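You operate a simulated robot arm through the tools that you are given. There is no shell and no other tool. Be economical: measure what you need, move in short steps, check, and stop when the job is done.

You run a simulated two-armed robot. Do the job below in one go: nothing can be reset, and whatever is moved stays where it is left.

Task
Take the purple cloth from the mat of lift table three and lay it out flat on the top of the white bench.

The check looks at the end state, three seconds after you hand in, the way a careful person would. Anything else that was tipped, shoved, dropped, spilled or broken makes it a failure. Flat cloth is picked up by pressing the open fingertips on it (5 to 10 N) and closing them slowly along it; thin cloth reads only 2 to 8 mm in the jaws.

Robot
Two 7-joint arms with two-finger parallel grippers on one trunk, on a base that drives. Base frame: it is fixed to the floor where the robot stands at the start and does not move with it; the origin is under the middle of the robot, x ahead of it, y to its left, z up. Lengths are in mm, angles in rad, forces in N, time in s.
The left shoulder is at the start at [54, 185, 1168], the right one opposite. Places, roughly: top of the white bench [2600, -700, 900]. Payload 3.43 kg a hand.
The tool frame of a hand sits at the grasp point between the pads (the TCP): z along the fingers, y along the line on which they close. The tips reach 34 mm beyond it. Largest opening 128 mm; finger width 24, thickness 12; the body of the gripper, 48 by 130 mm, starts 96 mm behind the TCP.
Orientation is that of the tool frame in the base frame, as a unit quaternion [x, y, z, w]. With the fingers straight down and closing along the base's y, the tool's x points along the base's -x, its y along +y and its z along -z.

Tools
- The arms move only by the tool arm_command. It takes "left_series", "right_series" or both (then of equal length, played together; a hand with none holds still); each is a list of rows, each a list of 7 numbers: the shift along the tool's x, y, z in units of 300 mm (1.0 is 300 mm), then the turn, a rotation vector about the tool's x, y, z in units of 60 degrees (1.0 is 60 degrees), then the gripper command, from -1 (fully open) to 1 (shut), values between in proportion. In form: [[tx, ty, tz, wx, wy, wz, grip], ...]. A call has 1 to 8 rows; each row is the pose to reach, as a shift and turn from the pose commanded when the call began, along the tool's axes at that moment. A call with a number of a shift or a turn outside -1 to 1 is refused whole. A row lasts 0.2 s, in which the tool goes at most 50 mm and 0.15 rad; a call with a longer step from one row to the next is refused whole, and so is a gripper value outside its range. Where a pose cannot be reached the arm comes as near as it can. A force on the tool above 40 N (or 10 N above the force at the start of the call, whichever is more), or a blocked arm, ends the call early, and 0.2 s more pass. The fingers move at their own pace (about 153 mm/s each) and stop on an object; they squeeze with about 34 N. The grip force told is the motor's: it shows also when the fingers shut on nothing. Time passes only in rows, and 0.2 s behind the last, so rows that repeat a pose let the fingers close. It gives the time, the measured TCP pose, the force on the tool (base axes), the opening and the grip force at its end, in the units of the frame above (readings bear some noise), with the torque about the TCP (base axes, N m) and any sound that the robot's microphone picked up.
- Cameras (640 x 400 px; columns grow to the right, rows downward): "scene" is now at [117.2, 18.9, 1392.8]; the picture's right is [-0.06, -1.00, 0.02], its down [-0.63, 0.03, -0.78] and it looks along [0.78, -0.06, -0.63] (base axes); focal length 280 px, centre (320, 200). "left" rides on the left gripper at [76, 11, -160] in its tool frame; the picture's right is [-0.15, 0.99, 0.00], its down [-0.88, -0.13, -0.46] and it looks along [-0.45, -0.07, 0.89] (tool axes); focal length 234 px, centre (320, 200). "right" rides on the right gripper at [76, -11, -160] in its tool frame; the picture's right is [0.15, 0.99, 0.00], its down [-0.88, 0.13, -0.46] and it looks along [-0.45, 0.07, 0.89] (tool axes); focal length 234 px, centre (320, 200). There is no depth. A picture from a camera that has moved, and an enlarged one, comes with that camera's place and axes in the base frame and with its lens.
- capture(camera): a new picture of that camera. It takes no simulated time.
- slide_trunk(by): slides the trunk up (or, below 0, down) by that many mm; the arms and the scene camera ride with it, the base frame stays. It gives what a move gives, with no picture.
- roll_base(legs): drives the robot by 1 to 6 legs, each [ahead, left, turn to the left] in mm, mm and rad, along the robot's own axes; the way and the turn of a leg run together, so that a leg with both is an arc; at most 1500 mm and 3.142 rad a leg. The arms and the cameras ride along, it lands a little off, and it stops where it bumps. It gives what a move gives.
- pan_tilt(pan, tilt): turns the head with the scene camera to pan (to the left, within 1.501 rad either way) and tilt (down, from -0.506 to 1.204), counted from straight ahead of the robot. It gives what a move gives.
- inspect(camera, box): a new picture of the part [left, top, right, bottom] of that camera's present view, enlarged. It takes no simulated time.
- job_done(): hands the job in; it is judged then, once.

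Work in short steps. Places have to be worked out from the pictures, the camera data and where the tool is seen: move nearer, look again, correct. Check each grasp and each placing, and mend what went wrong. You have 120 turns and 88 pictures in all, those below and enlarged ones among them. Open the grippers and draw the arms clear of the work before you hand the job in, unless the task says otherwise; then end with one line.

The tools are called after "Request:" by a JSON object that holds its "api" and its "payload". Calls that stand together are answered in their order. arm_command: Moves the arms, as the interface text tells. Its arguments: {"type":"object","properties":{"left_series":{"type":"array","items":{"type":"array","items":{"type":"number"}}},"right_series":{"type":"array","items":{"type":"array","items":{"type":"number"}}}},"required":[]} The other tools are called the same way: slide_trunk (by) slides the trunk up or down; roll_base (legs) drives the base; pan_tilt (pan, tilt) turns the head that bears the scene camera; capture (camera) takes a picture; inspect (camera, box) takes an enlarged picture of a part of a camera's view; job_done () hands the job in.

At the start:

```text
time_s: 0.0
left_tcp_pos: [571.7, 167.5, 1072.4]
left_ee_rot: [-0.013, 1.0, -0.009, 0.007]
left_contact_force: [0.3, 0.3, -0.1]
left_ft_torque: [0.01, 0.0, 0.02]
left_grip_width: 128.1
left_finger_force: 0.0
right_tcp_pos: [576.6, -328.2, 1062.0]
right_ee_rot: [-0.009, 1.0, -0.009, 0.006]
right_contact_force: [-0.5, -0.2, 0.0]
right_ft_torque: [0.03, -0.03, -0.02]
right_grip_width: 127.9
right_finger_force: 0.1
trunk travel left (down, up): [-650.0, 290.0]
robot x, y, heading: [1.1, 3.9, 0.017]
head pan, tilt: [-0.082, 0.693]
```

scene: 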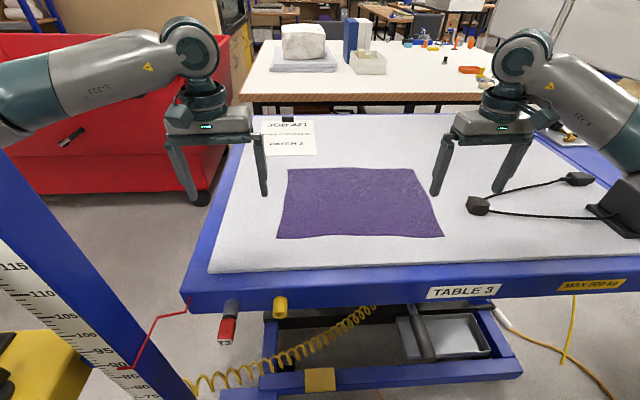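
right: 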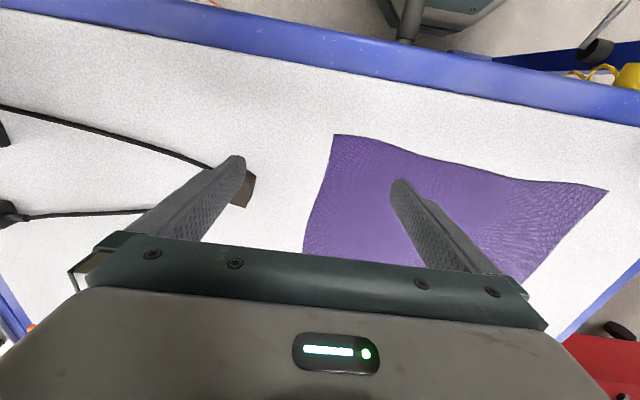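
left: 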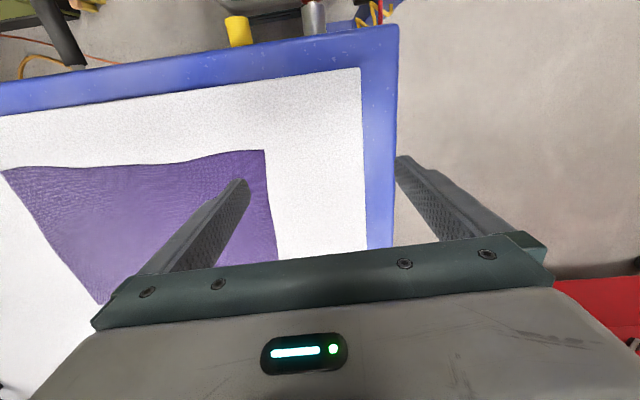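

I'll look around first: the cloth is at about x 610–950, y −380–90. I need to see the routes around the table and the bench.

Request:
{"api": "pan_tilt", "payload": {"pan": -0.9, "tilt": 0.5}}

Request:
{"api": "capture", "payload": {"camera": "scene"}}

Request:
{"api": "pan_tilt", "payload": {"pan": 0.9, "tilt": 0.5}}

Request:
{"api": "capture", "payload": {"camera": "scene"}}

Request:
{"api": "pan_tilt", "payload": {"pan": -0.2, "tilt": 0.25}}

Request:
{"api": "capture", "payload": {"camera": "scene"}}

```text
time_s: 1.1
left_tcp_pos: [574.7, 170.6, 1072.1]
left_ee_rot: [-0.018, 1.0, -0.008, 0.006]
left_contact_force: [-0.3, -0.2, 0.7]
left_ft_torque: [0.01, 0.0, 0.0]
left_grip_width: 128.2
left_finger_force: 0.1
right_tcp_pos: [583.6, -328.5, 1059.8]
right_ee_rot: [-0.011, 1.0, -0.006, 0.005]
right_contact_force: [-0.5, -0.1, 0.4]
right_ft_torque: [-0.02, 0.01, 0.01]
right_grip_width: 128.0
right_finger_force: 0.1
trunk travel left (down, up): [-650.0, 290.0]
robot x, y, heading: [-2.7, 0.2, 0.028]
head pan, tilt: [-0.901, 0.499]
```

```text
84 pictures are left
camera scene: at [92.8, -48.8, 1410.0], right [-0.77, -0.64, 0.0], down [-0.3, 0.36, -0.89], along [0.57, -0.68, -0.46], focal length 280 px, centre (320, 200)
```

scene: 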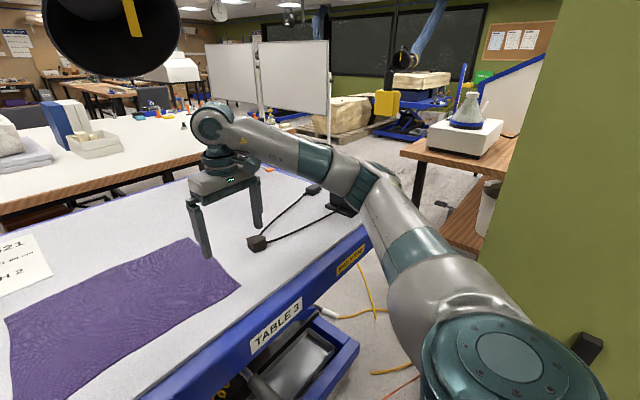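

```text
time_s: 3.0
left_tcp_pos: [573.7, 170.1, 1071.7]
left_ee_rot: [-0.018, 1.0, -0.008, 0.007]
left_contact_force: [0.1, 0.1, 0.4]
left_ft_torque: [0.02, 0.03, 0.0]
left_grip_width: 128.0
left_finger_force: 0.0
right_tcp_pos: [580.8, -328.5, 1058.5]
right_ee_rot: [-0.011, 1.0, -0.007, 0.005]
right_contact_force: [-0.3, -0.2, -0.9]
right_ft_torque: [-0.01, 0.02, 0.0]
right_grip_width: 127.9
right_finger_force: 0.0
trunk travel left (down, up): [-650.0, 290.0]
robot x, y, heading: [-2.5, 4.9, 0.024]
head pan, tilt: [0.901, 0.499]
```

```text
83 pictures are left
camera scene: at [89.7, 93.7, 1408.0], right [0.8, -0.6, 0.02], down [-0.28, -0.39, -0.88], along [0.54, 0.69, -0.48], focal length 280 px, centre (320, 200)
```

scene: 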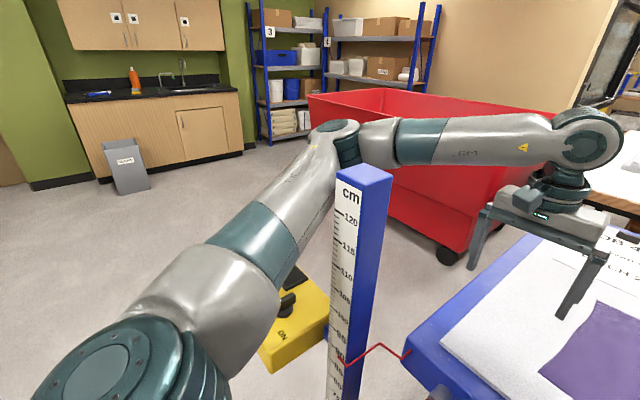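

```text
time_s: 4.3
left_tcp_pos: [574.4, 170.2, 1071.7]
left_ee_rot: [-0.018, 1.0, -0.008, 0.007]
left_contact_force: [0.7, -0.4, 0.2]
left_ft_torque: [0.0, -0.01, 0.01]
left_grip_width: 128.0
left_finger_force: 0.2
right_tcp_pos: [580.4, -327.8, 1059.7]
right_ee_rot: [-0.012, 1.0, -0.007, 0.005]
right_contact_force: [0.5, -0.3, 0.2]
right_ft_torque: [-0.03, -0.02, -0.01]
right_grip_width: 128.0
right_finger_force: 0.0
trunk travel left (down, up): [-650.0, 290.0]
robot x, y, heading: [-1.0, 2.1, 0.028]
head pan, tilt: [-0.201, 0.25]
```

```text
82 pictures are left
camera scene: at [126.5, 5.1, 1432.8], right [-0.18, -0.98, 0.01], down [-0.23, 0.03, -0.97], along [0.96, -0.17, -0.23], focal length 280 px, centre (320, 200)
```

scene: 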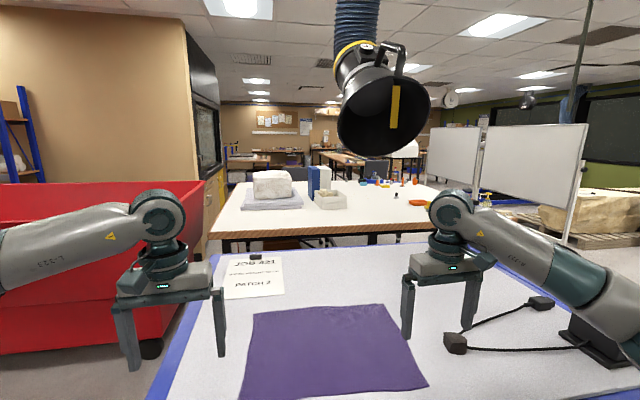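

Let me look further to the right to judge the wall and the aisle.

Request:
{"api": "pan_tilt", "payload": {"pan": -1.4, "tilt": 0.6}}

Request:
{"api": "capture", "payload": {"camera": "scene"}}

Request:
{"api": "pan_tilt", "payload": {"pan": -0.45, "tilt": 0.35}}

Request:
{"api": "capture", "payload": {"camera": "scene"}}

```text
time_s: 5.7
left_tcp_pos: [574.5, 170.9, 1073.3]
left_ee_rot: [-0.019, 1.0, -0.009, 0.007]
left_contact_force: [0.0, 0.1, 0.3]
left_ft_torque: [0.01, 0.03, 0.0]
left_grip_width: 128.0
left_finger_force: 0.0
right_tcp_pos: [581.4, -328.0, 1058.2]
right_ee_rot: [-0.011, 1.0, -0.006, 0.005]
right_contact_force: [0.6, 0.5, 0.7]
right_ft_torque: [0.0, 0.02, 0.01]
right_grip_width: 128.1
right_finger_force: 0.2
trunk travel left (down, up): [-650.0, 290.0]
robot x, y, heading: [-3.2, 7.6, 0.022]
head pan, tilt: [-1.4, 0.6]
```

```text
81 pictures are left
camera scene: at [52.0, -65.5, 1400.9], right [-0.98, -0.19, -0.01], down [-0.1, 0.54, -0.83], along [0.16, -0.82, -0.55], focal length 280 px, centre (320, 200)
```

scene: 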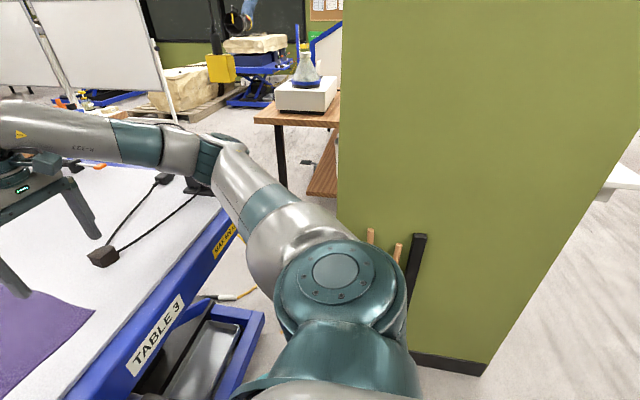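

```text
time_s: 6.9
left_tcp_pos: [575.0, 170.2, 1072.7]
left_ee_rot: [-0.018, 1.0, -0.008, 0.006]
left_contact_force: [0.2, -0.1, -0.4]
left_ft_torque: [-0.02, 0.0, 0.01]
left_grip_width: 127.8
left_finger_force: 0.0
right_tcp_pos: [580.8, -326.9, 1059.2]
right_ee_rot: [-0.012, 1.0, -0.007, 0.005]
right_contact_force: [0.8, 0.4, 1.0]
right_ft_torque: [0.01, 0.03, 0.02]
right_grip_width: 128.0
right_finger_force: 0.0
trunk travel left (down, up): [-650.0, 290.0]
robot x, y, heading: [-3.0, 2.0, 0.02]
head pan, tilt: [-0.45, 0.351]
```

```text
80 pictures are left
camera scene: at [119.5, -17.1, 1423.6], right [-0.42, -0.91, 0.01], down [-0.3, 0.13, -0.94], along [0.86, -0.4, -0.33], focal length 280 px, centre (320, 200)
```

scene: 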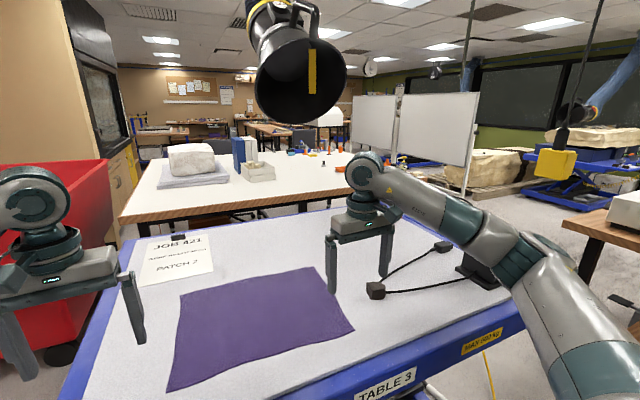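

Right side is pinched between the green wall (y≈−850, x −570…140) and the table; left looks more open. Look to the left-front and behind-left.

Request:
{"api": "pan_tilt", "payload": {"pan": 0.5, "tilt": 0.45}}

Request:
{"api": "capture", "payload": {"camera": "scene"}}

Request:
{"api": "pan_tilt", "payload": {"pan": 0.75, "tilt": 1.1}}

Request:
{"api": "capture", "payload": {"camera": "scene"}}

```text
time_s: 8.1
left_tcp_pos: [573.7, 170.7, 1072.7]
left_ee_rot: [-0.018, 1.0, -0.008, 0.006]
left_contact_force: [-0.2, -0.4, -0.6]
left_ft_torque: [-0.04, -0.01, 0.0]
left_grip_width: 128.1
left_finger_force: 0.1
right_tcp_pos: [582.3, -328.0, 1058.9]
right_ee_rot: [-0.011, 1.0, -0.006, 0.005]
right_contact_force: [-1.0, -0.3, -0.4]
right_ft_torque: [0.01, -0.01, 0.01]
right_grip_width: 127.9
right_finger_force: 0.1
trunk travel left (down, up): [-650.0, 290.0]
robot x, y, heading: [-0.1, 0.5, 0.027]
head pan, tilt: [0.499, 0.45]
```

```text
79 pictures are left
camera scene: at [114.7, 67.2, 1413.2], right [0.5, -0.87, 0.02], down [-0.37, -0.23, -0.9], along [0.79, 0.44, -0.43], focal length 280 px, centre (320, 200)
```

scene: 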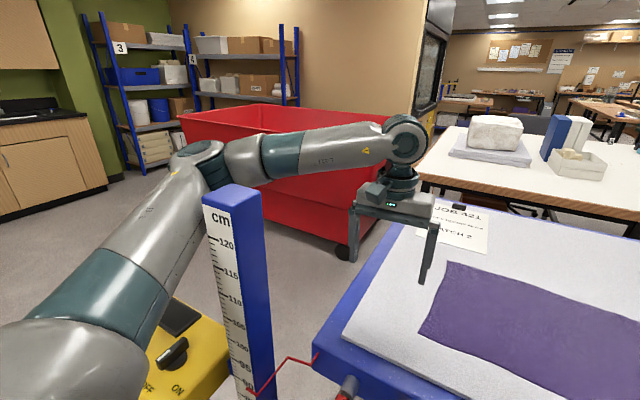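

```text
time_s: 9.2
left_tcp_pos: [575.0, 171.2, 1071.7]
left_ee_rot: [-0.019, 1.0, -0.01, 0.006]
left_contact_force: [-0.8, -0.6, -0.2]
left_ft_torque: [0.03, -0.01, 0.0]
left_grip_width: 127.9
left_finger_force: 0.0
right_tcp_pos: [579.9, -326.4, 1058.9]
right_ee_rot: [-0.011, 1.0, -0.006, 0.006]
right_contact_force: [0.4, -0.1, -0.5]
right_ft_torque: [0.0, 0.01, -0.04]
right_grip_width: 127.9
right_finger_force: 0.0
trunk travel left (down, up): [-650.0, 290.0]
robot x, y, heading: [4.5, 6.2, 0.022]
head pan, tilt: [0.75, 1.1]
```

```text
78 pictures are left
camera scene: at [80.8, 64.8, 1360.8], right [0.7, -0.72, 0.02], down [-0.63, -0.63, -0.45], along [0.33, 0.3, -0.89], focal length 280 px, centre (320, 200)
```

scene: 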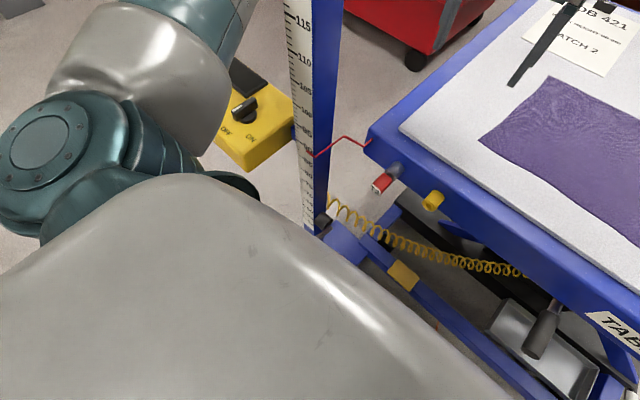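

The left route looks open: post at about (370,320), a yellow box, and a red bin near (1860,790). Cloth first: I bring both hands low over the two near corners with partly open fingers and check with the wrist cameras.

Request:
{"api": "arm_command", "payload": {"left_series": [[-0.02, -0.1, 0.1, 0, 0, 0, 0.06], [-0.04, -0.2, 0.2, 0, 0, 0, 0.06], [-0.06, -0.3, 0.3, 0, 0, 0, 0.06], [-0.08, -0.4, 0.4, 0, 0, 0, 0.06]], "right_series": [[-0.02, 0.03, 0.09, 0, 0, 0, 0.06], [-0.04, 0.05, 0.19, 0, 0, 0, 0.06], [-0.06, 0.07, 0.28, 0, 0, 0, 0.06], [-0.08, 0.09, 0.37, 0, 0, 0, 0.06]]}}

Request:
{"api": "capture", "payload": {"camera": "left"}}

Request:
{"api": "capture", "payload": {"camera": "right"}}

```text
time_s: 10.4
left_tcp_pos: [629.4, 173.8, 950.8]
left_ee_rot: [-0.095, 0.995, -0.006, 0.005]
left_contact_force: [-0.3, -0.4, -0.4]
left_ft_torque: [0.03, -0.05, 0.03]
left_grip_width: 60.1
left_finger_force: 0.0
right_tcp_pos: [683.2, -180.0, 947.7]
right_ee_rot: [-0.084, 0.996, -0.006, 0.006]
right_contact_force: [-4.4, -5.4, 15.8]
right_ft_torque: [0.42, 0.41, 0.21]
right_grip_width: 57.9
right_finger_force: 0.0
trunk travel left (down, up): [-650.0, 290.0]
robot x, y, heading: [35.9, 31.7, 0.169]
head pan, tilt: [0.75, 1.1]
stopped in row 4 (left hand): the arm was blocked; the commanded pose is now the measured one
```

```text
77 pictures are left
camera left: at [550.9, 172.0, 1109.5], right [-0.04, 1.0, -0.01], down [0.88, 0.04, 0.47], along [0.47, 0.01, -0.88], focal length 234 px, centre (320, 200)
```

left: 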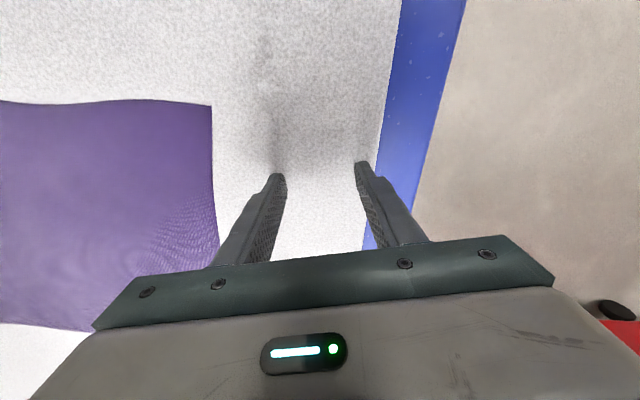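

```text
76 pictures are left
camera right: at [606.6, -201.0, 1106.0], right [-0.31, 0.95, -0.02], down [0.84, 0.28, 0.46], along [0.45, 0.13, -0.89], focal length 234 px, centre (320, 200)
```

right: 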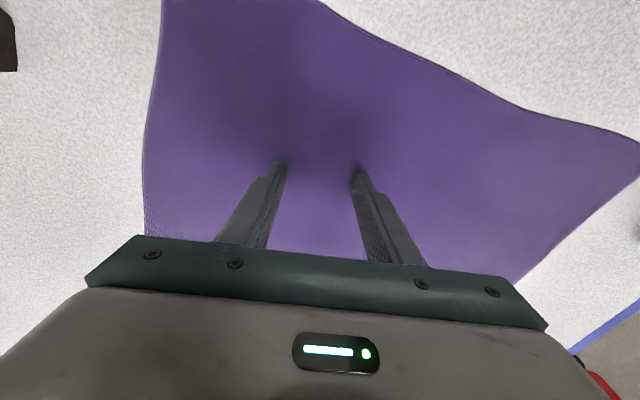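

The left arm was blocked — probably the forearm against the scale post — and the base got turned 0.15 rad. Also both cameras agree with a mat top near z≈910. I raise the trunk to free everything.

Request:
{"api": "slide_trunk", "payload": {"by": 200}}

Request:
{"api": "pan_tilt", "payload": {"pan": 0.6, "tilt": 0.8}}

Request:
{"api": "capture", "payload": {"camera": "scene"}}

```text
time_s: 12.5
left_tcp_pos: [641.8, 152.1, 1146.8]
left_ee_rot: [-0.088, 0.996, 0.0, 0.0]
left_contact_force: [-0.5, 0.2, 0.3]
left_ft_torque: [0.02, 0.02, -0.01]
left_grip_width: 60.3
left_finger_force: 0.1
right_tcp_pos: [692.3, -199.0, 1135.8]
right_ee_rot: [-0.078, 0.997, 0.0, -0.001]
right_contact_force: [0.5, 0.4, 0.5]
right_ft_torque: [0.01, 0.04, 0.02]
right_grip_width: 60.3
right_finger_force: 0.0
trunk travel left (down, up): [-850.0, 90.0]
robot x, y, heading: [39.0, 28.4, 0.156]
head pan, tilt: [0.75, 1.1]
```

```text
time_s: 13.3
left_tcp_pos: [640.8, 153.9, 1147.1]
left_ee_rot: [-0.088, 0.996, 0.0, 0.0]
left_contact_force: [0.1, 0.3, 0.9]
left_ft_torque: [-0.01, -0.02, 0.0]
left_grip_width: 60.3
left_finger_force: 0.1
right_tcp_pos: [692.1, -195.8, 1135.7]
right_ee_rot: [-0.08, 0.997, 0.0, 0.0]
right_contact_force: [-0.9, -0.8, 0.0]
right_ft_torque: [-0.05, -0.01, 0.02]
right_grip_width: 60.2
right_finger_force: 0.0
trunk travel left (down, up): [-850.0, 90.0]
robot x, y, heading: [40.8, 33.4, 0.162]
head pan, tilt: [0.6, 0.799]
```

```text
75 pictures are left
camera scene: at [145.4, 95.2, 1582.2], right [0.69, -0.72, 0.0], down [-0.52, -0.49, -0.7], along [0.51, 0.48, -0.72], focal length 280 px, centre (320, 200)
```

scene: 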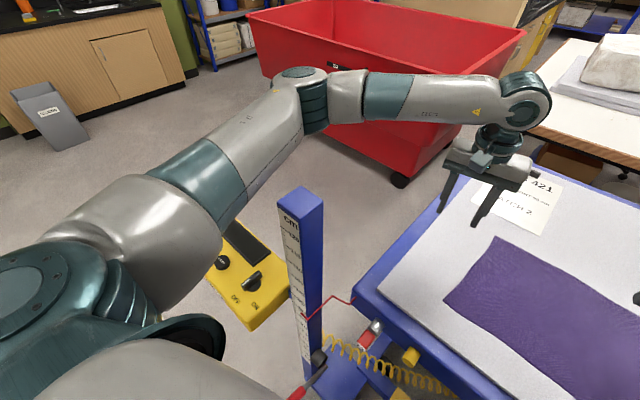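

The post stands upright; arms are clear above it. I straighten the heading and shift the base to the right so it's centred on the cloth, then look at the cloth.

Request:
{"api": "roll_base", "payload": {"legs": [[0, 0, -0.16], [-40, -170, 0]]}}

Request:
{"api": "pan_tilt", "payload": {"pan": 0.1, "tilt": 0.9}}

Request:
{"api": "capture", "payload": {"camera": "scene"}}

```text
time_s: 15.5
left_tcp_pos: [613.2, -105.6, 1146.6]
left_ee_rot: [-0.01, 1.0, 0.0, -0.001]
left_contact_force: [0.2, 1.0, -0.6]
left_ft_torque: [-0.04, 0.02, 0.0]
left_grip_width: 60.2
left_finger_force: 0.1
right_tcp_pos: [609.3, -460.2, 1136.7]
right_ee_rot: [-0.001, 1.0, -0.001, -0.001]
right_contact_force: [-0.1, 0.2, -0.5]
right_ft_torque: [-0.02, 0.02, -0.01]
right_grip_width: 60.2
right_finger_force: 0.1
trunk travel left (down, up): [-850.0, 90.0]
robot x, y, heading: [2.4, -135.0, 0.0]
head pan, tilt: [0.6, 0.799]
```

```text
time_s: 16.4
left_tcp_pos: [612.4, -110.0, 1146.6]
left_ee_rot: [-0.01, 1.0, 0.0, 0.0]
left_contact_force: [-0.6, 0.3, -0.2]
left_ft_torque: [-0.01, -0.02, 0.0]
left_grip_width: 60.2
left_finger_force: 0.0
right_tcp_pos: [607.8, -462.8, 1135.3]
right_ee_rot: [-0.001, 1.0, 0.0, -0.001]
right_contact_force: [0.2, 0.1, 0.2]
right_ft_torque: [0.01, -0.02, -0.01]
right_grip_width: 60.5
right_finger_force: 0.0
trunk travel left (down, up): [-850.0, 90.0]
robot x, y, heading: [0.9, -136.1, 0.003]
head pan, tilt: [0.099, 0.901]
```

```text
74 pictures are left
camera scene: at [122.7, -128.7, 1574.3], right [0.1, -0.99, 0.0], down [-0.78, -0.08, -0.62], along [0.62, 0.06, -0.78], focal length 280 px, centre (320, 200)
```

scene: 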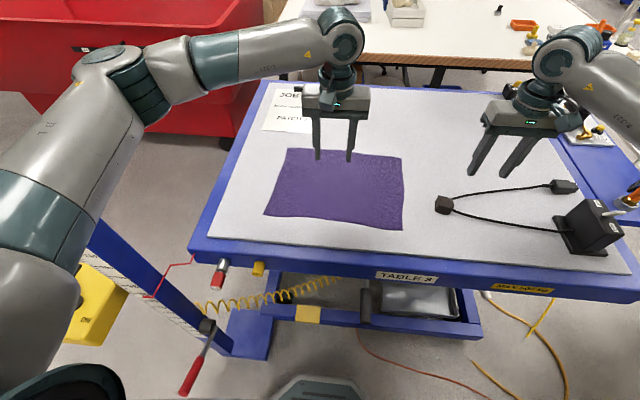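

Cloth is still flat: near corners ≈ (593,83) and (570,−318), mat z≈910. I raise the trunk a bit more so the left elbow passes over the post, then bring the hands above the near corners.

Request:
{"api": "slide_trunk", "payload": {"by": 80}}

Request:
{"api": "arm_command", "payload": {"left_series": [[0.003, 0.064, 0.11, 0, 0, 0, 0.06], [0.006, 0.128, 0.22, 0, 0, 0, 0.06], [0.009, 0.191, 0.33, 0, 0, 0, 0.06], [0.012, 0.255, 0.44, 0, 0, 0, 0.06], [0.015, 0.319, 0.55, 0, 0, 0, 0.06], [0.018, 0.383, 0.66, 0, 0, 0, 0.06], [0.02, 0.446, 0.77, 0, 0, 0, 0.06], [0.023, 0.51, 0.85, 0, 0, 0, 0.06]], "right_series": [[0.008, 0.075, 0.103, 0, 0, 0, 0.06], [0.017, 0.149, 0.206, 0, 0, 0, 0.06], [0.025, 0.224, 0.309, 0, 0, 0, 0.06], [0.034, 0.299, 0.412, 0, 0, 0, 0.06], [0.042, 0.373, 0.515, 0, 0, 0, 0.06], [0.05, 0.448, 0.618, 0, 0, 0, 0.06], [0.058, 0.522, 0.72, 0, 0, 0, 0.06], [0.067, 0.597, 0.82, 0, 0, 0, 0.06]]}}

Request:
{"api": "capture", "payload": {"camera": "left"}}

Request:
{"api": "capture", "payload": {"camera": "right"}}

Request:
{"api": "capture", "payload": {"camera": "scene"}}

```text
time_s: 17.6
left_tcp_pos: [613.4, -108.6, 1226.2]
left_ee_rot: [-0.011, 1.0, 0.001, 0.0]
left_contact_force: [-0.2, 0.0, -0.8]
left_ft_torque: [0.02, -0.01, 0.02]
left_grip_width: 60.1
left_finger_force: 0.1
right_tcp_pos: [608.1, -461.1, 1216.7]
right_ee_rot: [-0.001, 1.0, -0.001, -0.002]
right_contact_force: [-0.6, 0.6, -0.6]
right_ft_torque: [-0.03, 0.02, 0.01]
right_grip_width: 60.2
right_finger_force: 0.0
trunk travel left (down, up): [-930.0, 10.0]
robot x, y, heading: [-3.4, -132.6, 0.002]
head pan, tilt: [0.099, 0.901]
```

```text
time_s: 19.4
left_tcp_pos: [604.1, 46.0, 968.5]
left_ee_rot: [-0.011, 1.0, 0.0, -0.001]
left_contact_force: [0.7, 0.9, -0.2]
left_ft_torque: [0.0, 0.05, -0.02]
left_grip_width: 60.3
left_finger_force: 0.1
right_tcp_pos: [587.3, -282.0, 969.1]
right_ee_rot: [-0.001, 1.0, 0.0, -0.001]
right_contact_force: [0.1, 0.5, -0.3]
right_ft_torque: [-0.02, 0.03, 0.0]
right_grip_width: 60.5
right_finger_force: 0.1
trunk travel left (down, up): [-930.0, 10.0]
robot x, y, heading: [-2.3, -134.9, 0.001]
head pan, tilt: [0.099, 0.901]
```

```text
73 pictures are left
camera left: at [529.4, 54.5, 1130.3], right [0.13, 0.99, 0.0], down [0.88, -0.11, 0.46], along [0.45, -0.06, -0.89], focal length 234 px, centre (320, 200)
```

left: 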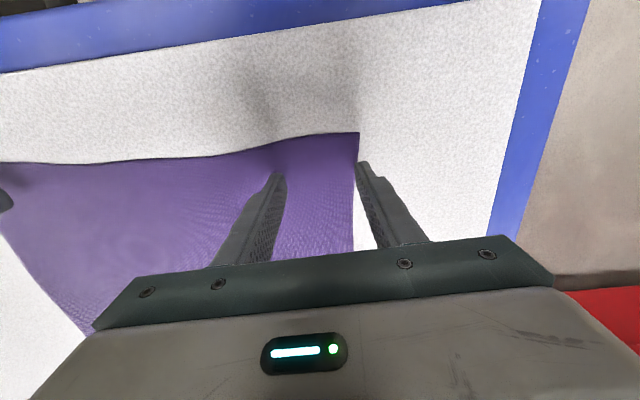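

```text
72 pictures are left
camera right: at [510.8, -292.6, 1128.5], right [-0.15, 0.99, 0.0], down [0.88, 0.13, 0.45], along [0.45, 0.07, -0.89], focal length 234 px, centre (320, 200)
```

right: 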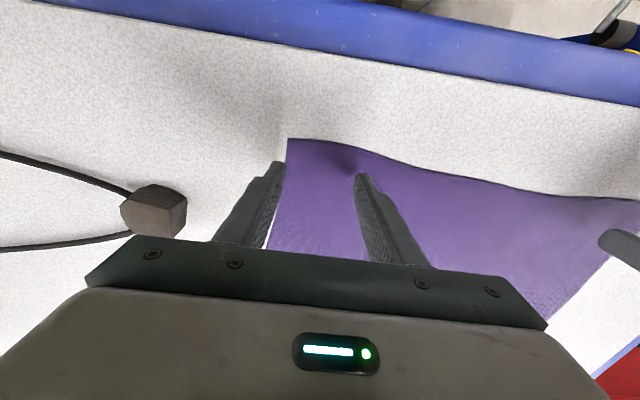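

```text
71 pictures are left
camera scene: at [123.5, -126.0, 1654.3], right [0.1, -0.99, 0.0], down [-0.78, -0.08, -0.62], along [0.62, 0.06, -0.78], focal length 280 px, centre (320, 200)
```

scene: 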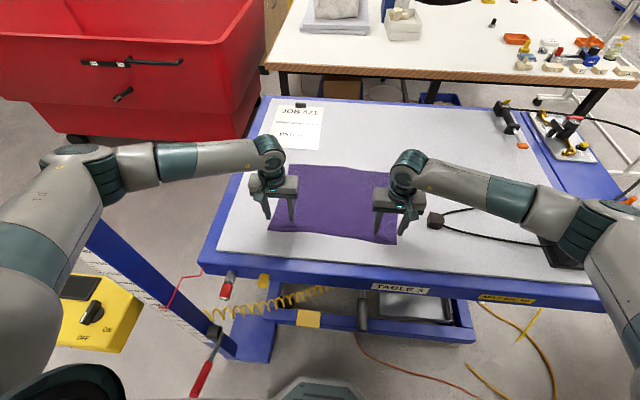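

Corners measured: left (576,84), right (563,−314). I fine-shift the hands so both fingertips are on cloth close to the edge, and lower to just about touch.

Request:
{"api": "arm_command", "payload": {"left_series": [[0.037, -0.033, 0.0, 0, 0, 0, 0.06], [0.037, -0.033, 0.04, 0, 0, 0, 0.06], [0.037, -0.033, 0.077, 0, 0, 0, 0.06]], "right_series": [[0.023, 0.04, 0.0, 0, 0, 0, 0.06], [0.023, 0.04, 0.04, 0, 0, 0, 0.06], [0.023, 0.04, 0.077, 0, 0, 0, 0.06]]}}

```text
time_s: 20.2
left_tcp_pos: [604.9, 40.2, 963.3]
left_ee_rot: [-0.013, 1.0, 0.001, 0.012]
left_contact_force: [0.1, 0.2, 0.3]
left_ft_torque: [-0.03, 0.03, 0.02]
left_grip_width: 60.3
left_finger_force: 0.1
right_tcp_pos: [580.7, -271.1, 951.2]
right_ee_rot: [-0.001, 1.0, 0.0, 0.001]
right_contact_force: [-0.6, -0.1, -0.1]
right_ft_torque: [0.0, 0.04, -0.01]
right_grip_width: 60.3
right_finger_force: 0.0
trunk travel left (down, up): [-930.0, 10.0]
robot x, y, heading: [-3.6, -133.2, 0.004]
head pan, tilt: [0.099, 0.901]
```

The left arm lags its target by ~20 mm — I check whether it touches the post.

Request:
{"api": "pan_tilt", "payload": {"pan": 0.7, "tilt": 0.9}}

Request:
{"api": "capture", "payload": {"camera": "scene"}}

```text
time_s: 21.2
left_tcp_pos: [607.1, 40.1, 963.5]
left_ee_rot: [-0.015, 1.0, 0.002, 0.014]
left_contact_force: [0.1, 0.3, -0.6]
left_ft_torque: [0.02, 0.03, 0.02]
left_grip_width: 60.2
left_finger_force: 0.0
right_tcp_pos: [579.9, -271.6, 948.9]
right_ee_rot: [-0.001, 1.0, 0.0, 0.0]
right_contact_force: [0.0, -0.6, -0.6]
right_ft_torque: [0.01, -0.01, 0.05]
right_grip_width: 60.1
right_finger_force: 0.1
trunk travel left (down, up): [-930.0, 10.0]
robot x, y, heading: [-2.4, -135.7, 0.003]
head pan, tilt: [0.7, 0.901]
```

```text
70 pictures are left
camera scene: at [105.5, -87.1, 1656.6], right [0.64, -0.76, 0.0], down [-0.6, -0.51, -0.62], along [0.47, 0.4, -0.78], focal length 280 px, centre (320, 200)
```

scene: 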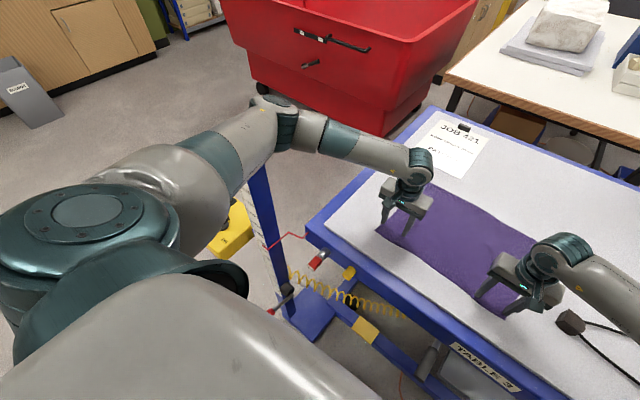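

The left upper arm rests on the top of the post. I lift the hands, back the base off 160 mm so the arms are more stretched (elbow tucked inward), and reach forward again.

Request:
{"api": "arm_command", "payload": {"left_series": [[-0.02, 0, -0.12, 0, 0, 0, 0.06], [-0.02, 0, -0.28, 0, 0, 0, 0.06], [-0.02, -0.1, -0.4, 0, 0, 0, 0.06]], "right_series": [[0, 0, -0.12, 0, 0, 0, 0.06], [0, 0, -0.28, 0, 0, 0, 0.06], [0, 0, -0.4, 0, 0, 0, 0.06]]}}

Request:
{"api": "roll_base", "payload": {"legs": [[-160, 0, 0]]}}

Request:
{"api": "arm_command", "payload": {"left_series": [[-0.13, 0.01, 0.0, 0, 0, 0, 0.06], [-0.26, 0.02, 0.0, 0, 0, 0, 0.06], [-0.39, 0.04, 0.0, 0, 0, 0, 0.06], [-0.5, 0.06, 0.06, 0, 0, 0, 0.06], [-0.5, 0.09, 0.2, 0, 0, 0, 0.06], [-0.5, 0.09, 0.32, 0, 0, 0, 0.06]], "right_series": [[-0.13, 0, 0.0, 0, 0, 0, 0.06], [-0.26, 0, 0.0, 0, 0, 0, 0.06], [-0.39, 0, 0.0, 0, 0, 0, 0.06], [-0.52, 0, 0.06, 0, 0, 0, 0.06], [-0.52, 0, 0.18, 0, 0, 0, 0.06], [-0.52, 0, 0.32, 0, 0, 0, 0.06]]}}

Request:
{"api": "capture", "payload": {"camera": "scene"}}

Request:
{"api": "capture", "payload": {"camera": "left"}}

Request:
{"api": "capture", "payload": {"camera": "right"}}

```text
time_s: 22.0
left_tcp_pos: [596.1, 5.6, 1068.6]
left_ee_rot: [-0.011, 1.0, 0.001, 0.0]
left_contact_force: [0.6, -0.2, -0.1]
left_ft_torque: [0.04, -0.02, 0.0]
left_grip_width: 60.4
left_finger_force: 0.1
right_tcp_pos: [579.0, -273.6, 1067.1]
right_ee_rot: [-0.001, 1.0, 0.002, 0.0]
right_contact_force: [-0.9, -0.2, 0.1]
right_ft_torque: [0.02, 0.0, -0.02]
right_grip_width: 60.3
right_finger_force: 0.1
trunk travel left (down, up): [-930.0, 10.0]
robot x, y, heading: [-0.5, -137.2, -0.002]
head pan, tilt: [0.7, 0.901]
```

```text
time_s: 23.4
left_tcp_pos: [440.7, 8.1, 1068.1]
left_ee_rot: [-0.012, 1.0, 0.001, -0.001]
left_contact_force: [0.2, -0.1, 0.0]
left_ft_torque: [-0.03, 0.05, 0.02]
left_grip_width: 60.4
left_finger_force: 0.1
right_tcp_pos: [423.2, -271.4, 1066.6]
right_ee_rot: [-0.003, 1.0, -0.001, -0.002]
right_contact_force: [-0.1, -0.3, 0.3]
right_ft_torque: [0.0, 0.04, -0.03]
right_grip_width: 60.2
right_finger_force: 0.2
trunk travel left (down, up): [-930.0, 10.0]
robot x, y, heading: [-161.3, -135.6, 0.005]
head pan, tilt: [0.7, 0.901]
```

```text
time_s: 24.8
left_tcp_pos: [588.1, 39.1, 975.0]
left_ee_rot: [-0.013, 1.0, 0.001, 0.001]
left_contact_force: [0.6, -0.6, -0.4]
left_ft_torque: [0.0, 0.04, -0.03]
left_grip_width: 60.1
left_finger_force: 0.0
right_tcp_pos: [578.1, -272.9, 970.4]
right_ee_rot: [-0.002, 1.0, 0.001, 0.0]
right_contact_force: [0.3, 0.6, -0.1]
right_ft_torque: [0.01, 0.0, 0.0]
right_grip_width: 60.0
right_finger_force: 0.1
trunk travel left (down, up): [-930.0, 10.0]
robot x, y, heading: [-160.4, -133.5, 0.003]
head pan, tilt: [0.7, 0.901]
```

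```text
69 pictures are left
camera scene: at [-54.0, -88.0, 1654.5], right [0.65, -0.76, 0.0], down [-0.6, -0.51, -0.62], along [0.47, 0.4, -0.78], focal length 280 px, centre (320, 200)
```

scene: 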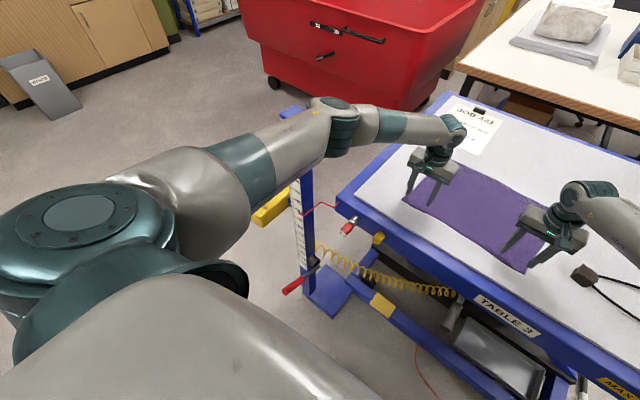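

```text
68 pictures are left
camera left: at [512.7, 46.0, 1134.1], right [0.12, 0.99, 0.0], down [0.88, -0.11, 0.46], along [0.45, -0.05, -0.89], focal length 234 px, centre (320, 200)
```

left: 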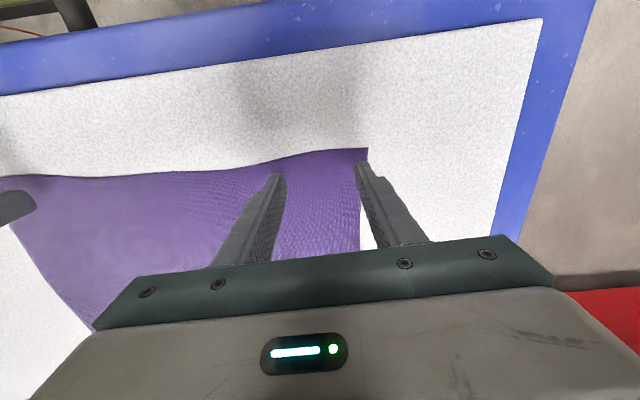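

```text
67 pictures are left
camera right: at [501.3, -284.1, 1130.0], right [-0.15, 0.99, 0.0], down [0.88, 0.13, 0.46], along [0.45, 0.07, -0.89], focal length 234 px, centre (320, 200)
```

right: 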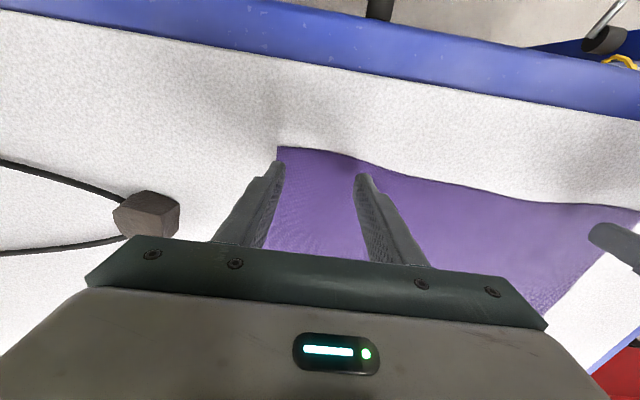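

Hands are well placed over both corners and the left arm follows now. Lower to near contact.

Request:
{"api": "arm_command", "payload": {"left_series": [[0, 0, 0.05, 0, 0, 0, 0.06], [0, 0, 0.1, 0, 0, 0, 0.06], [0, 0, 0.1, 0, 0, 0, 0.06]], "right_series": [[0, 0, 0.04, 0, 0, 0, 0.06], [0, 0, 0.08, 0, 0, 0, 0.06], [0, 0, 0.08, 0, 0, 0, 0.06]]}}

```text
time_s: 25.6
left_tcp_pos: [589.2, 39.1, 948.2]
left_ee_rot: [-0.013, 1.0, 0.0, 0.002]
left_contact_force: [-0.7, 2.5, 16.7]
left_ft_torque: [-0.21, 0.08, -0.04]
left_grip_width: 60.1
left_finger_force: 0.1
right_tcp_pos: [577.0, -271.7, 946.4]
right_ee_rot: [-0.002, 1.0, 0.0, 0.0]
right_contact_force: [-0.2, 0.3, -0.3]
right_ft_torque: [-0.02, 0.0, -0.01]
right_grip_width: 60.1
right_finger_force: 0.0
trunk travel left (down, up): [-930.0, 10.0]
robot x, y, heading: [-159.6, -137.9, 0.004]
head pan, tilt: [0.7, 0.901]
```

Left touches with 17 N (a little much), right not yet. Ease left up 2 mm and lower right 3 mm.

Request:
{"api": "arm_command", "payload": {"left_series": [[0, 0, -0.006, 0, 0, 0, 0.06], [0, 0, -0.006, 0, 0, 0, 0.06]], "right_series": [[0, 0, 0.008, 0, 0, 0, 0.06], [0, 0, 0.01, 0, 0, 0, 0.06]]}}

```text
time_s: 26.2
left_tcp_pos: [586.6, 37.7, 946.7]
left_ee_rot: [-0.012, 1.0, 0.0, 0.001]
left_contact_force: [3.6, 1.1, 6.0]
left_ft_torque: [-0.06, -0.13, 0.06]
left_grip_width: 60.2
left_finger_force: 0.1
right_tcp_pos: [576.2, -270.7, 947.4]
right_ee_rot: [-0.002, 1.0, 0.0, 0.0]
right_contact_force: [-2.7, 0.1, 15.7]
right_ft_torque: [-0.08, 0.1, 0.06]
right_grip_width: 60.4
right_finger_force: 0.1
trunk travel left (down, up): [-930.0, 10.0]
robot x, y, heading: [-159.3, -134.6, 0.004]
head pan, tilt: [0.7, 0.901]
```

Left 6 N. I ease the right by 1.5 mm and close both slowly along the cloth.

Request:
{"api": "arm_command", "payload": {"left_series": [[0, 0, 0, 0, 0, 0, 0.18], [0, 0, 0, 0, 0, 0, 0.3], [0, 0, 0, 0, 0, 0, 0.42], [0, 0, 0, 0, 0, 0, 0.54], [0, 0, 0, 0, 0, 0, 0.66], [0, 0, 0, 0, 0, 0, 0.78], [0, 0, 0, 0, 0, 0, 0.9], [0, 0, 0, 0, 0, 0, 1.0]], "right_series": [[0, 0, -0.005, 0, 0, 0, 0.06], [0, 0, -0.005, 0, 0, 0, 0.2], [0, 0, -0.005, 0, 0, 0, 0.34], [0, 0, -0.005, 0, 0, 0, 0.48], [0, 0, -0.005, 0, 0, 0, 0.62], [0, 0, -0.005, 0, 0, 0, 0.76], [0, 0, -0.005, 0, 0, 0, 0.9], [0, 0, -0.005, 0, 0, 0, 1.0]]}}

Request:
{"api": "capture", "payload": {"camera": "left"}}

Request:
{"api": "capture", "payload": {"camera": "right"}}

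```text
time_s: 28.0
left_tcp_pos: [586.4, 39.6, 946.7]
left_ee_rot: [-0.012, 1.0, 0.0, 0.0]
left_contact_force: [-0.7, -1.0, 5.5]
left_ft_torque: [-0.03, 0.01, 0.02]
left_grip_width: 0.1
left_finger_force: 32.7
right_tcp_pos: [575.7, -268.7, 946.7]
right_ee_rot: [-0.003, 1.0, 0.0, 0.001]
right_contact_force: [-0.8, 9.1, 11.3]
right_ft_torque: [0.29, -0.04, -0.03]
right_grip_width: 2.4
right_finger_force: 33.4
trunk travel left (down, up): [-930.0, 10.0]
robot x, y, heading: [-159.3, -135.7, 0.003]
head pan, tilt: [0.7, 0.901]
```

```text
66 pictures are left
camera left: at [511.0, 47.3, 1107.3], right [0.12, 0.99, 0.0], down [0.88, -0.11, 0.46], along [0.45, -0.06, -0.89], focal length 234 px, centre (320, 200)
```

left: 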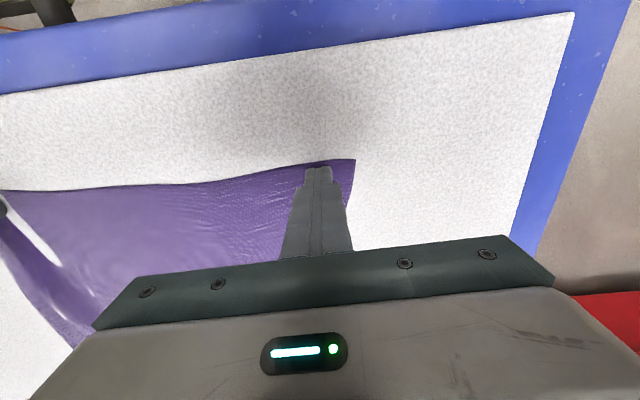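

```text
65 pictures are left
camera right: at [499.9, -281.0, 1106.4], right [-0.15, 0.99, 0.0], down [0.88, 0.13, 0.46], along [0.45, 0.07, -0.89], focal length 234 px, centre (320, 200)
```

right: 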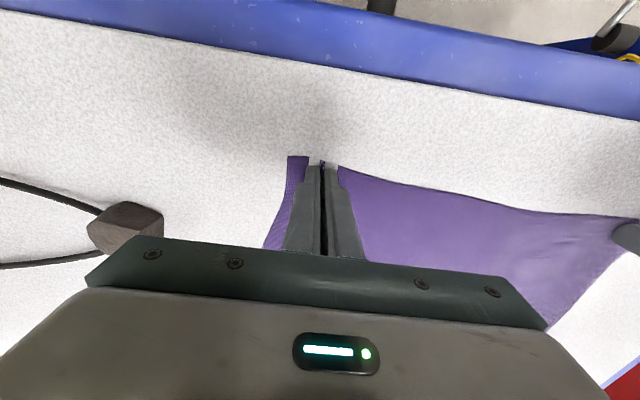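

Right holds cloth (2.4 mm), left slipped. Retry left with slightly firmer pressure, reopening first.

Request:
{"api": "arm_command", "payload": {"left_series": [[0, 0, -0.04, 0, 0, 0, 0.9], [0, 0, -0.04, 0, 0, 0, 0.06], [0, 0, -0.04, 0, 0, 0, 0.06], [0, 0, 0.0, 0, 0, 0, 0.06], [0, 0, 0.003, 0, 0, 0, 0.06], [0, 0, 0.003, 0, 0, 0, 0.06]]}}

```text
time_s: 29.4
left_tcp_pos: [585.9, 38.9, 948.4]
left_ee_rot: [-0.012, 1.0, 0.0, 0.002]
left_contact_force: [-3.6, 2.2, 8.8]
left_ft_torque: [-0.26, 0.16, -0.14]
left_grip_width: 58.7
left_finger_force: 0.0
right_tcp_pos: [575.4, -270.3, 946.6]
right_ee_rot: [-0.002, 1.0, -0.001, 0.001]
right_contact_force: [2.1, 6.5, 9.5]
right_ft_torque: [0.25, -0.05, 0.04]
right_grip_width: 1.9
right_finger_force: 34.2
trunk travel left (down, up): [-930.0, 10.0]
robot x, y, heading: [-160.6, -135.6, 0.005]
head pan, tilt: [0.7, 0.901]
```

Left presses with ~9 N; close slowly, adding a touch of downward pressure.

Request:
{"api": "arm_command", "payload": {"left_series": [[0, 0, 0.002, 0, 0, 0, 0.18], [0, 0, 0.002, 0, 0, 0, 0.3], [0, 0, 0.002, 0, 0, 0, 0.42], [0, 0, 0.002, 0, 0, 0, 0.54], [0, 0, 0.002, 0, 0, 0, 0.66], [0, 0, 0.002, 0, 0, 0, 0.78], [0, 0, 0.002, 0, 0, 0, 0.9], [0, 0, 0.002, 0, 0, 0, 1.0]]}}

Request:
{"api": "capture", "payload": {"camera": "left"}}

```text
time_s: 31.2
left_tcp_pos: [585.7, 33.7, 945.6]
left_ee_rot: [-0.011, 1.0, -0.001, 0.002]
left_contact_force: [0.4, -19.7, 22.1]
left_ft_torque: [-0.78, 0.08, -0.08]
left_grip_width: 2.4
left_finger_force: 34.2
right_tcp_pos: [575.7, -271.4, 947.8]
right_ee_rot: [-0.002, 1.0, 0.001, 0.001]
right_contact_force: [1.2, 10.7, 3.7]
right_ft_torque: [0.39, -0.1, 0.09]
right_grip_width: 1.9
right_finger_force: 33.8
trunk travel left (down, up): [-930.0, 10.0]
robot x, y, heading: [-163.1, -138.7, 0.003]
head pan, tilt: [0.7, 0.901]
```

```text
64 pictures are left
camera left: at [509.8, 42.8, 1107.0], right [0.12, 0.99, 0.0], down [0.88, -0.11, 0.46], along [0.46, -0.06, -0.89], focal length 234 px, centre (320, 200)
```

left: 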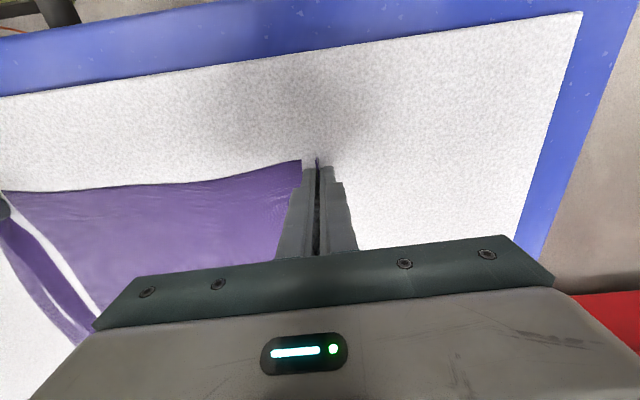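

Both hold (2.4 and 1.9 mm), the cloth is taut between them. Bring left 8 mm inward to relax tension, and lift both.

Request:
{"api": "arm_command", "payload": {"left_series": [[0, -0.03, -0.05, 0, 0, 0, 1], [0, -0.03, -0.17, 0, 0, 0, 1], [0, -0.03, -0.3, 0, 0, 0, 1], [0, -0.03, -0.43, 0, 0, 0, 1], [0, -0.03, -0.56, 0, 0, 0, 1], [0, -0.03, -0.69, 0, 0, 0, 1], [0, -0.03, -0.82, 0, 0, 0, 1], [0, -0.03, -0.95, 0, 0, 0, 1]], "right_series": [[0, 0, -0.05, 0, 0, 0, 1], [0, 0, -0.17, 0, 0, 0, 1], [0, 0, -0.3, 0, 0, 0, 1], [0, 0, -0.43, 0, 0, 0, 1], [0, 0, -0.56, 0, 0, 0, 1], [0, 0, -0.69, 0, 0, 0, 1], [0, 0, -0.82, 0, 0, 0, 1], [0, 0, -0.95, 0, 0, 0, 1]]}}

Request:
{"api": "pan_tilt", "payload": {"pan": 0.15, "tilt": 0.7}}

Request:
{"api": "capture", "payload": {"camera": "scene"}}

```text
time_s: 33.0
left_tcp_pos: [584.9, 30.1, 1228.8]
left_ee_rot: [-0.012, 1.0, 0.001, 0.001]
left_contact_force: [-0.2, -0.1, -0.6]
left_ft_torque: [-0.06, 0.01, -0.06]
left_grip_width: 2.0
left_finger_force: 34.1
right_tcp_pos: [573.7, -271.2, 1231.7]
right_ee_rot: [-0.003, 1.0, 0.0, 0.0]
right_contact_force: [-0.4, 2.2, 0.6]
right_ft_torque: [0.05, 0.01, 0.0]
right_grip_width: 2.1
right_finger_force: 33.9
trunk travel left (down, up): [-930.0, 10.0]
robot x, y, heading: [-158.3, -132.6, 0.002]
head pan, tilt: [0.7, 0.901]
```

```text
time_s: 34.0
left_tcp_pos: [586.9, 30.5, 1228.2]
left_ee_rot: [-0.013, 1.0, 0.001, 0.0]
left_contact_force: [0.1, -1.4, -0.9]
left_ft_torque: [-0.07, 0.04, -0.03]
left_grip_width: 2.3
left_finger_force: 34.3
right_tcp_pos: [577.4, -270.6, 1229.6]
right_ee_rot: [-0.004, 1.0, 0.0, -0.001]
right_contact_force: [0.1, 2.0, -0.6]
right_ft_torque: [0.05, -0.01, 0.07]
right_grip_width: 2.1
right_finger_force: 34.2
trunk travel left (down, up): [-930.0, 10.0]
robot x, y, heading: [-159.9, -135.6, 0.002]
head pan, tilt: [0.15, 0.7]
```

```text
63 pictures are left
camera scene: at [-26.8, -123.0, 1670.4], right [0.15, -0.99, 0.0], down [-0.64, -0.1, -0.76], along [0.76, 0.12, -0.64], focal length 280 px, centre (320, 200)
```

scene: 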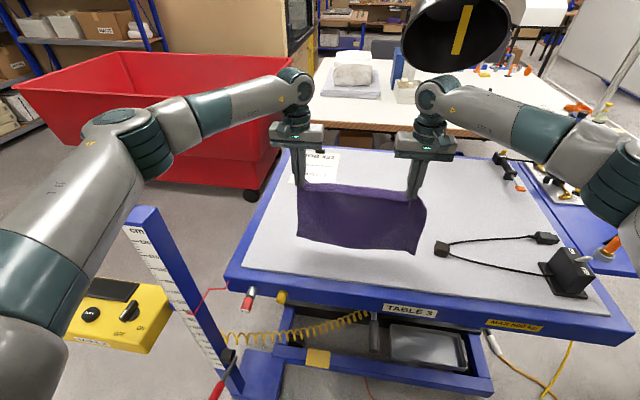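

The cloth hangs cleanly between both hands. I raise it a further 45 mm, then back away from the table well clear of the post and control box before going left.

Request:
{"api": "arm_command", "payload": {"left_series": [[0, 0, -0.08, 0, 0, 0, 1], [0, 0, -0.15, 0, 0, 0, 1]], "right_series": [[0, 0, -0.08, 0, 0, 0, 1], [0, 0, -0.15, 0, 0, 0, 1]]}}

Request:
{"api": "roll_base", "payload": {"legs": [[-540, 0, 0]]}}

Request:
{"api": "pan_tilt", "payload": {"pan": 0.6, "tilt": 0.6}}

Request:
{"api": "capture", "payload": {"camera": "scene"}}

Request:
{"api": "pan_tilt", "payload": {"pan": 1.45, "tilt": 0.6}}

Request:
{"api": "capture", "payload": {"camera": "scene"}}

```text
time_s: 34.6
left_tcp_pos: [585.9, 28.6, 1274.3]
left_ee_rot: [-0.013, 1.0, 0.001, 0.001]
left_contact_force: [0.0, -0.2, 0.1]
left_ft_torque: [-0.02, -0.01, 0.01]
left_grip_width: 2.1
left_finger_force: 34.0
right_tcp_pos: [577.0, -272.1, 1276.6]
right_ee_rot: [-0.002, 1.0, 0.0, 0.0]
right_contact_force: [-0.8, 1.5, -0.1]
right_ft_torque: [0.02, 0.03, 0.01]
right_grip_width: 1.8
right_finger_force: 33.9
trunk travel left (down, up): [-930.0, 10.0]
robot x, y, heading: [-160.5, -137.6, 0.003]
head pan, tilt: [0.15, 0.7]
```

```text
time_s: 37.7
left_tcp_pos: [56.1, 22.7, 1272.4]
left_ee_rot: [-0.008, 1.0, 0.001, 0.001]
left_contact_force: [-0.2, -0.7, -0.9]
left_ft_torque: [-0.03, 0.05, -0.03]
left_grip_width: 2.2
left_finger_force: 33.9
right_tcp_pos: [42.6, -276.5, 1274.6]
right_ee_rot: [0.001, 1.0, 0.001, -0.001]
right_contact_force: [0.5, 1.2, -1.4]
right_ft_torque: [-0.01, 0.03, 0.07]
right_grip_width: 2.2
right_finger_force: 34.0
trunk travel left (down, up): [-930.0, 10.0]
robot x, y, heading: [-693.5, -136.8, -0.006]
head pan, tilt: [0.15, 0.7]
```

```text
time_s: 38.6
left_tcp_pos: [53.1, 22.4, 1273.8]
left_ee_rot: [-0.008, 1.0, 0.001, 0.001]
left_contact_force: [-0.3, -1.1, 0.4]
left_ft_torque: [-0.05, 0.0, -0.02]
left_grip_width: 2.4
left_finger_force: 34.3
right_tcp_pos: [41.9, -277.3, 1275.2]
right_ee_rot: [0.002, 1.0, 0.001, 0.0]
right_contact_force: [1.0, 1.1, 0.4]
right_ft_torque: [0.01, -0.02, -0.01]
right_grip_width: 2.0
right_finger_force: 33.5
trunk travel left (down, up): [-930.0, 10.0]
robot x, y, heading: [-693.9, -134.5, -0.008]
head pan, tilt: [0.6, 0.6]
```

```text
62 pictures are left
camera scene: at [-573.2, -86.9, 1679.2], right [0.56, -0.83, 0.0], down [-0.47, -0.32, -0.83], along [0.68, 0.46, -0.56], focal length 280 px, centre (320, 200)
```

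scene: 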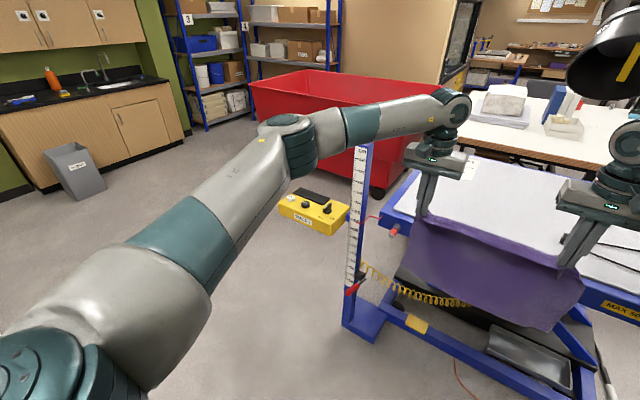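

```text
time_s: 39.7
left_tcp_pos: [54.7, 22.2, 1273.7]
left_ee_rot: [-0.008, 1.0, 0.001, 0.0]
left_contact_force: [-0.1, -0.3, -0.1]
left_ft_torque: [-0.02, -0.02, 0.0]
left_grip_width: 1.8
left_finger_force: 34.1
right_tcp_pos: [41.7, -276.7, 1276.0]
right_ee_rot: [0.001, 1.0, 0.001, 0.0]
right_contact_force: [-0.7, 0.8, 0.4]
right_ft_torque: [0.03, -0.04, 0.01]
right_grip_width: 1.8
right_finger_force: 34.3
trunk travel left (down, up): [-930.0, 10.0]
robot x, y, heading: [-695.9, -137.3, -0.01]
head pan, tilt: [1.45, 0.6]
```

```text
61 pictures are left
camera scene: at [-634.6, -48.7, 1679.1], right [0.99, -0.13, 0.0], down [-0.07, -0.56, -0.83], along [0.1, 0.82, -0.56], focal length 280 px, centre (320, 200)
```

scene: 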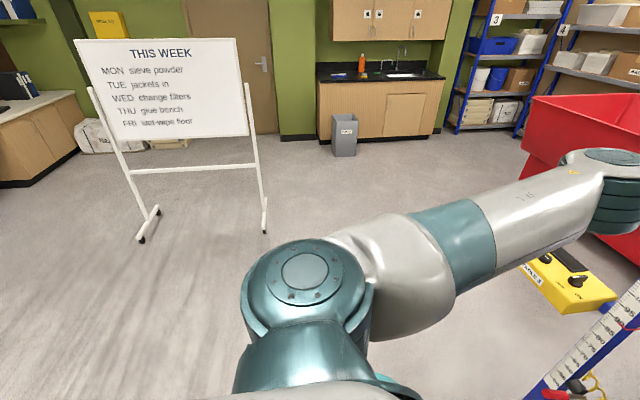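

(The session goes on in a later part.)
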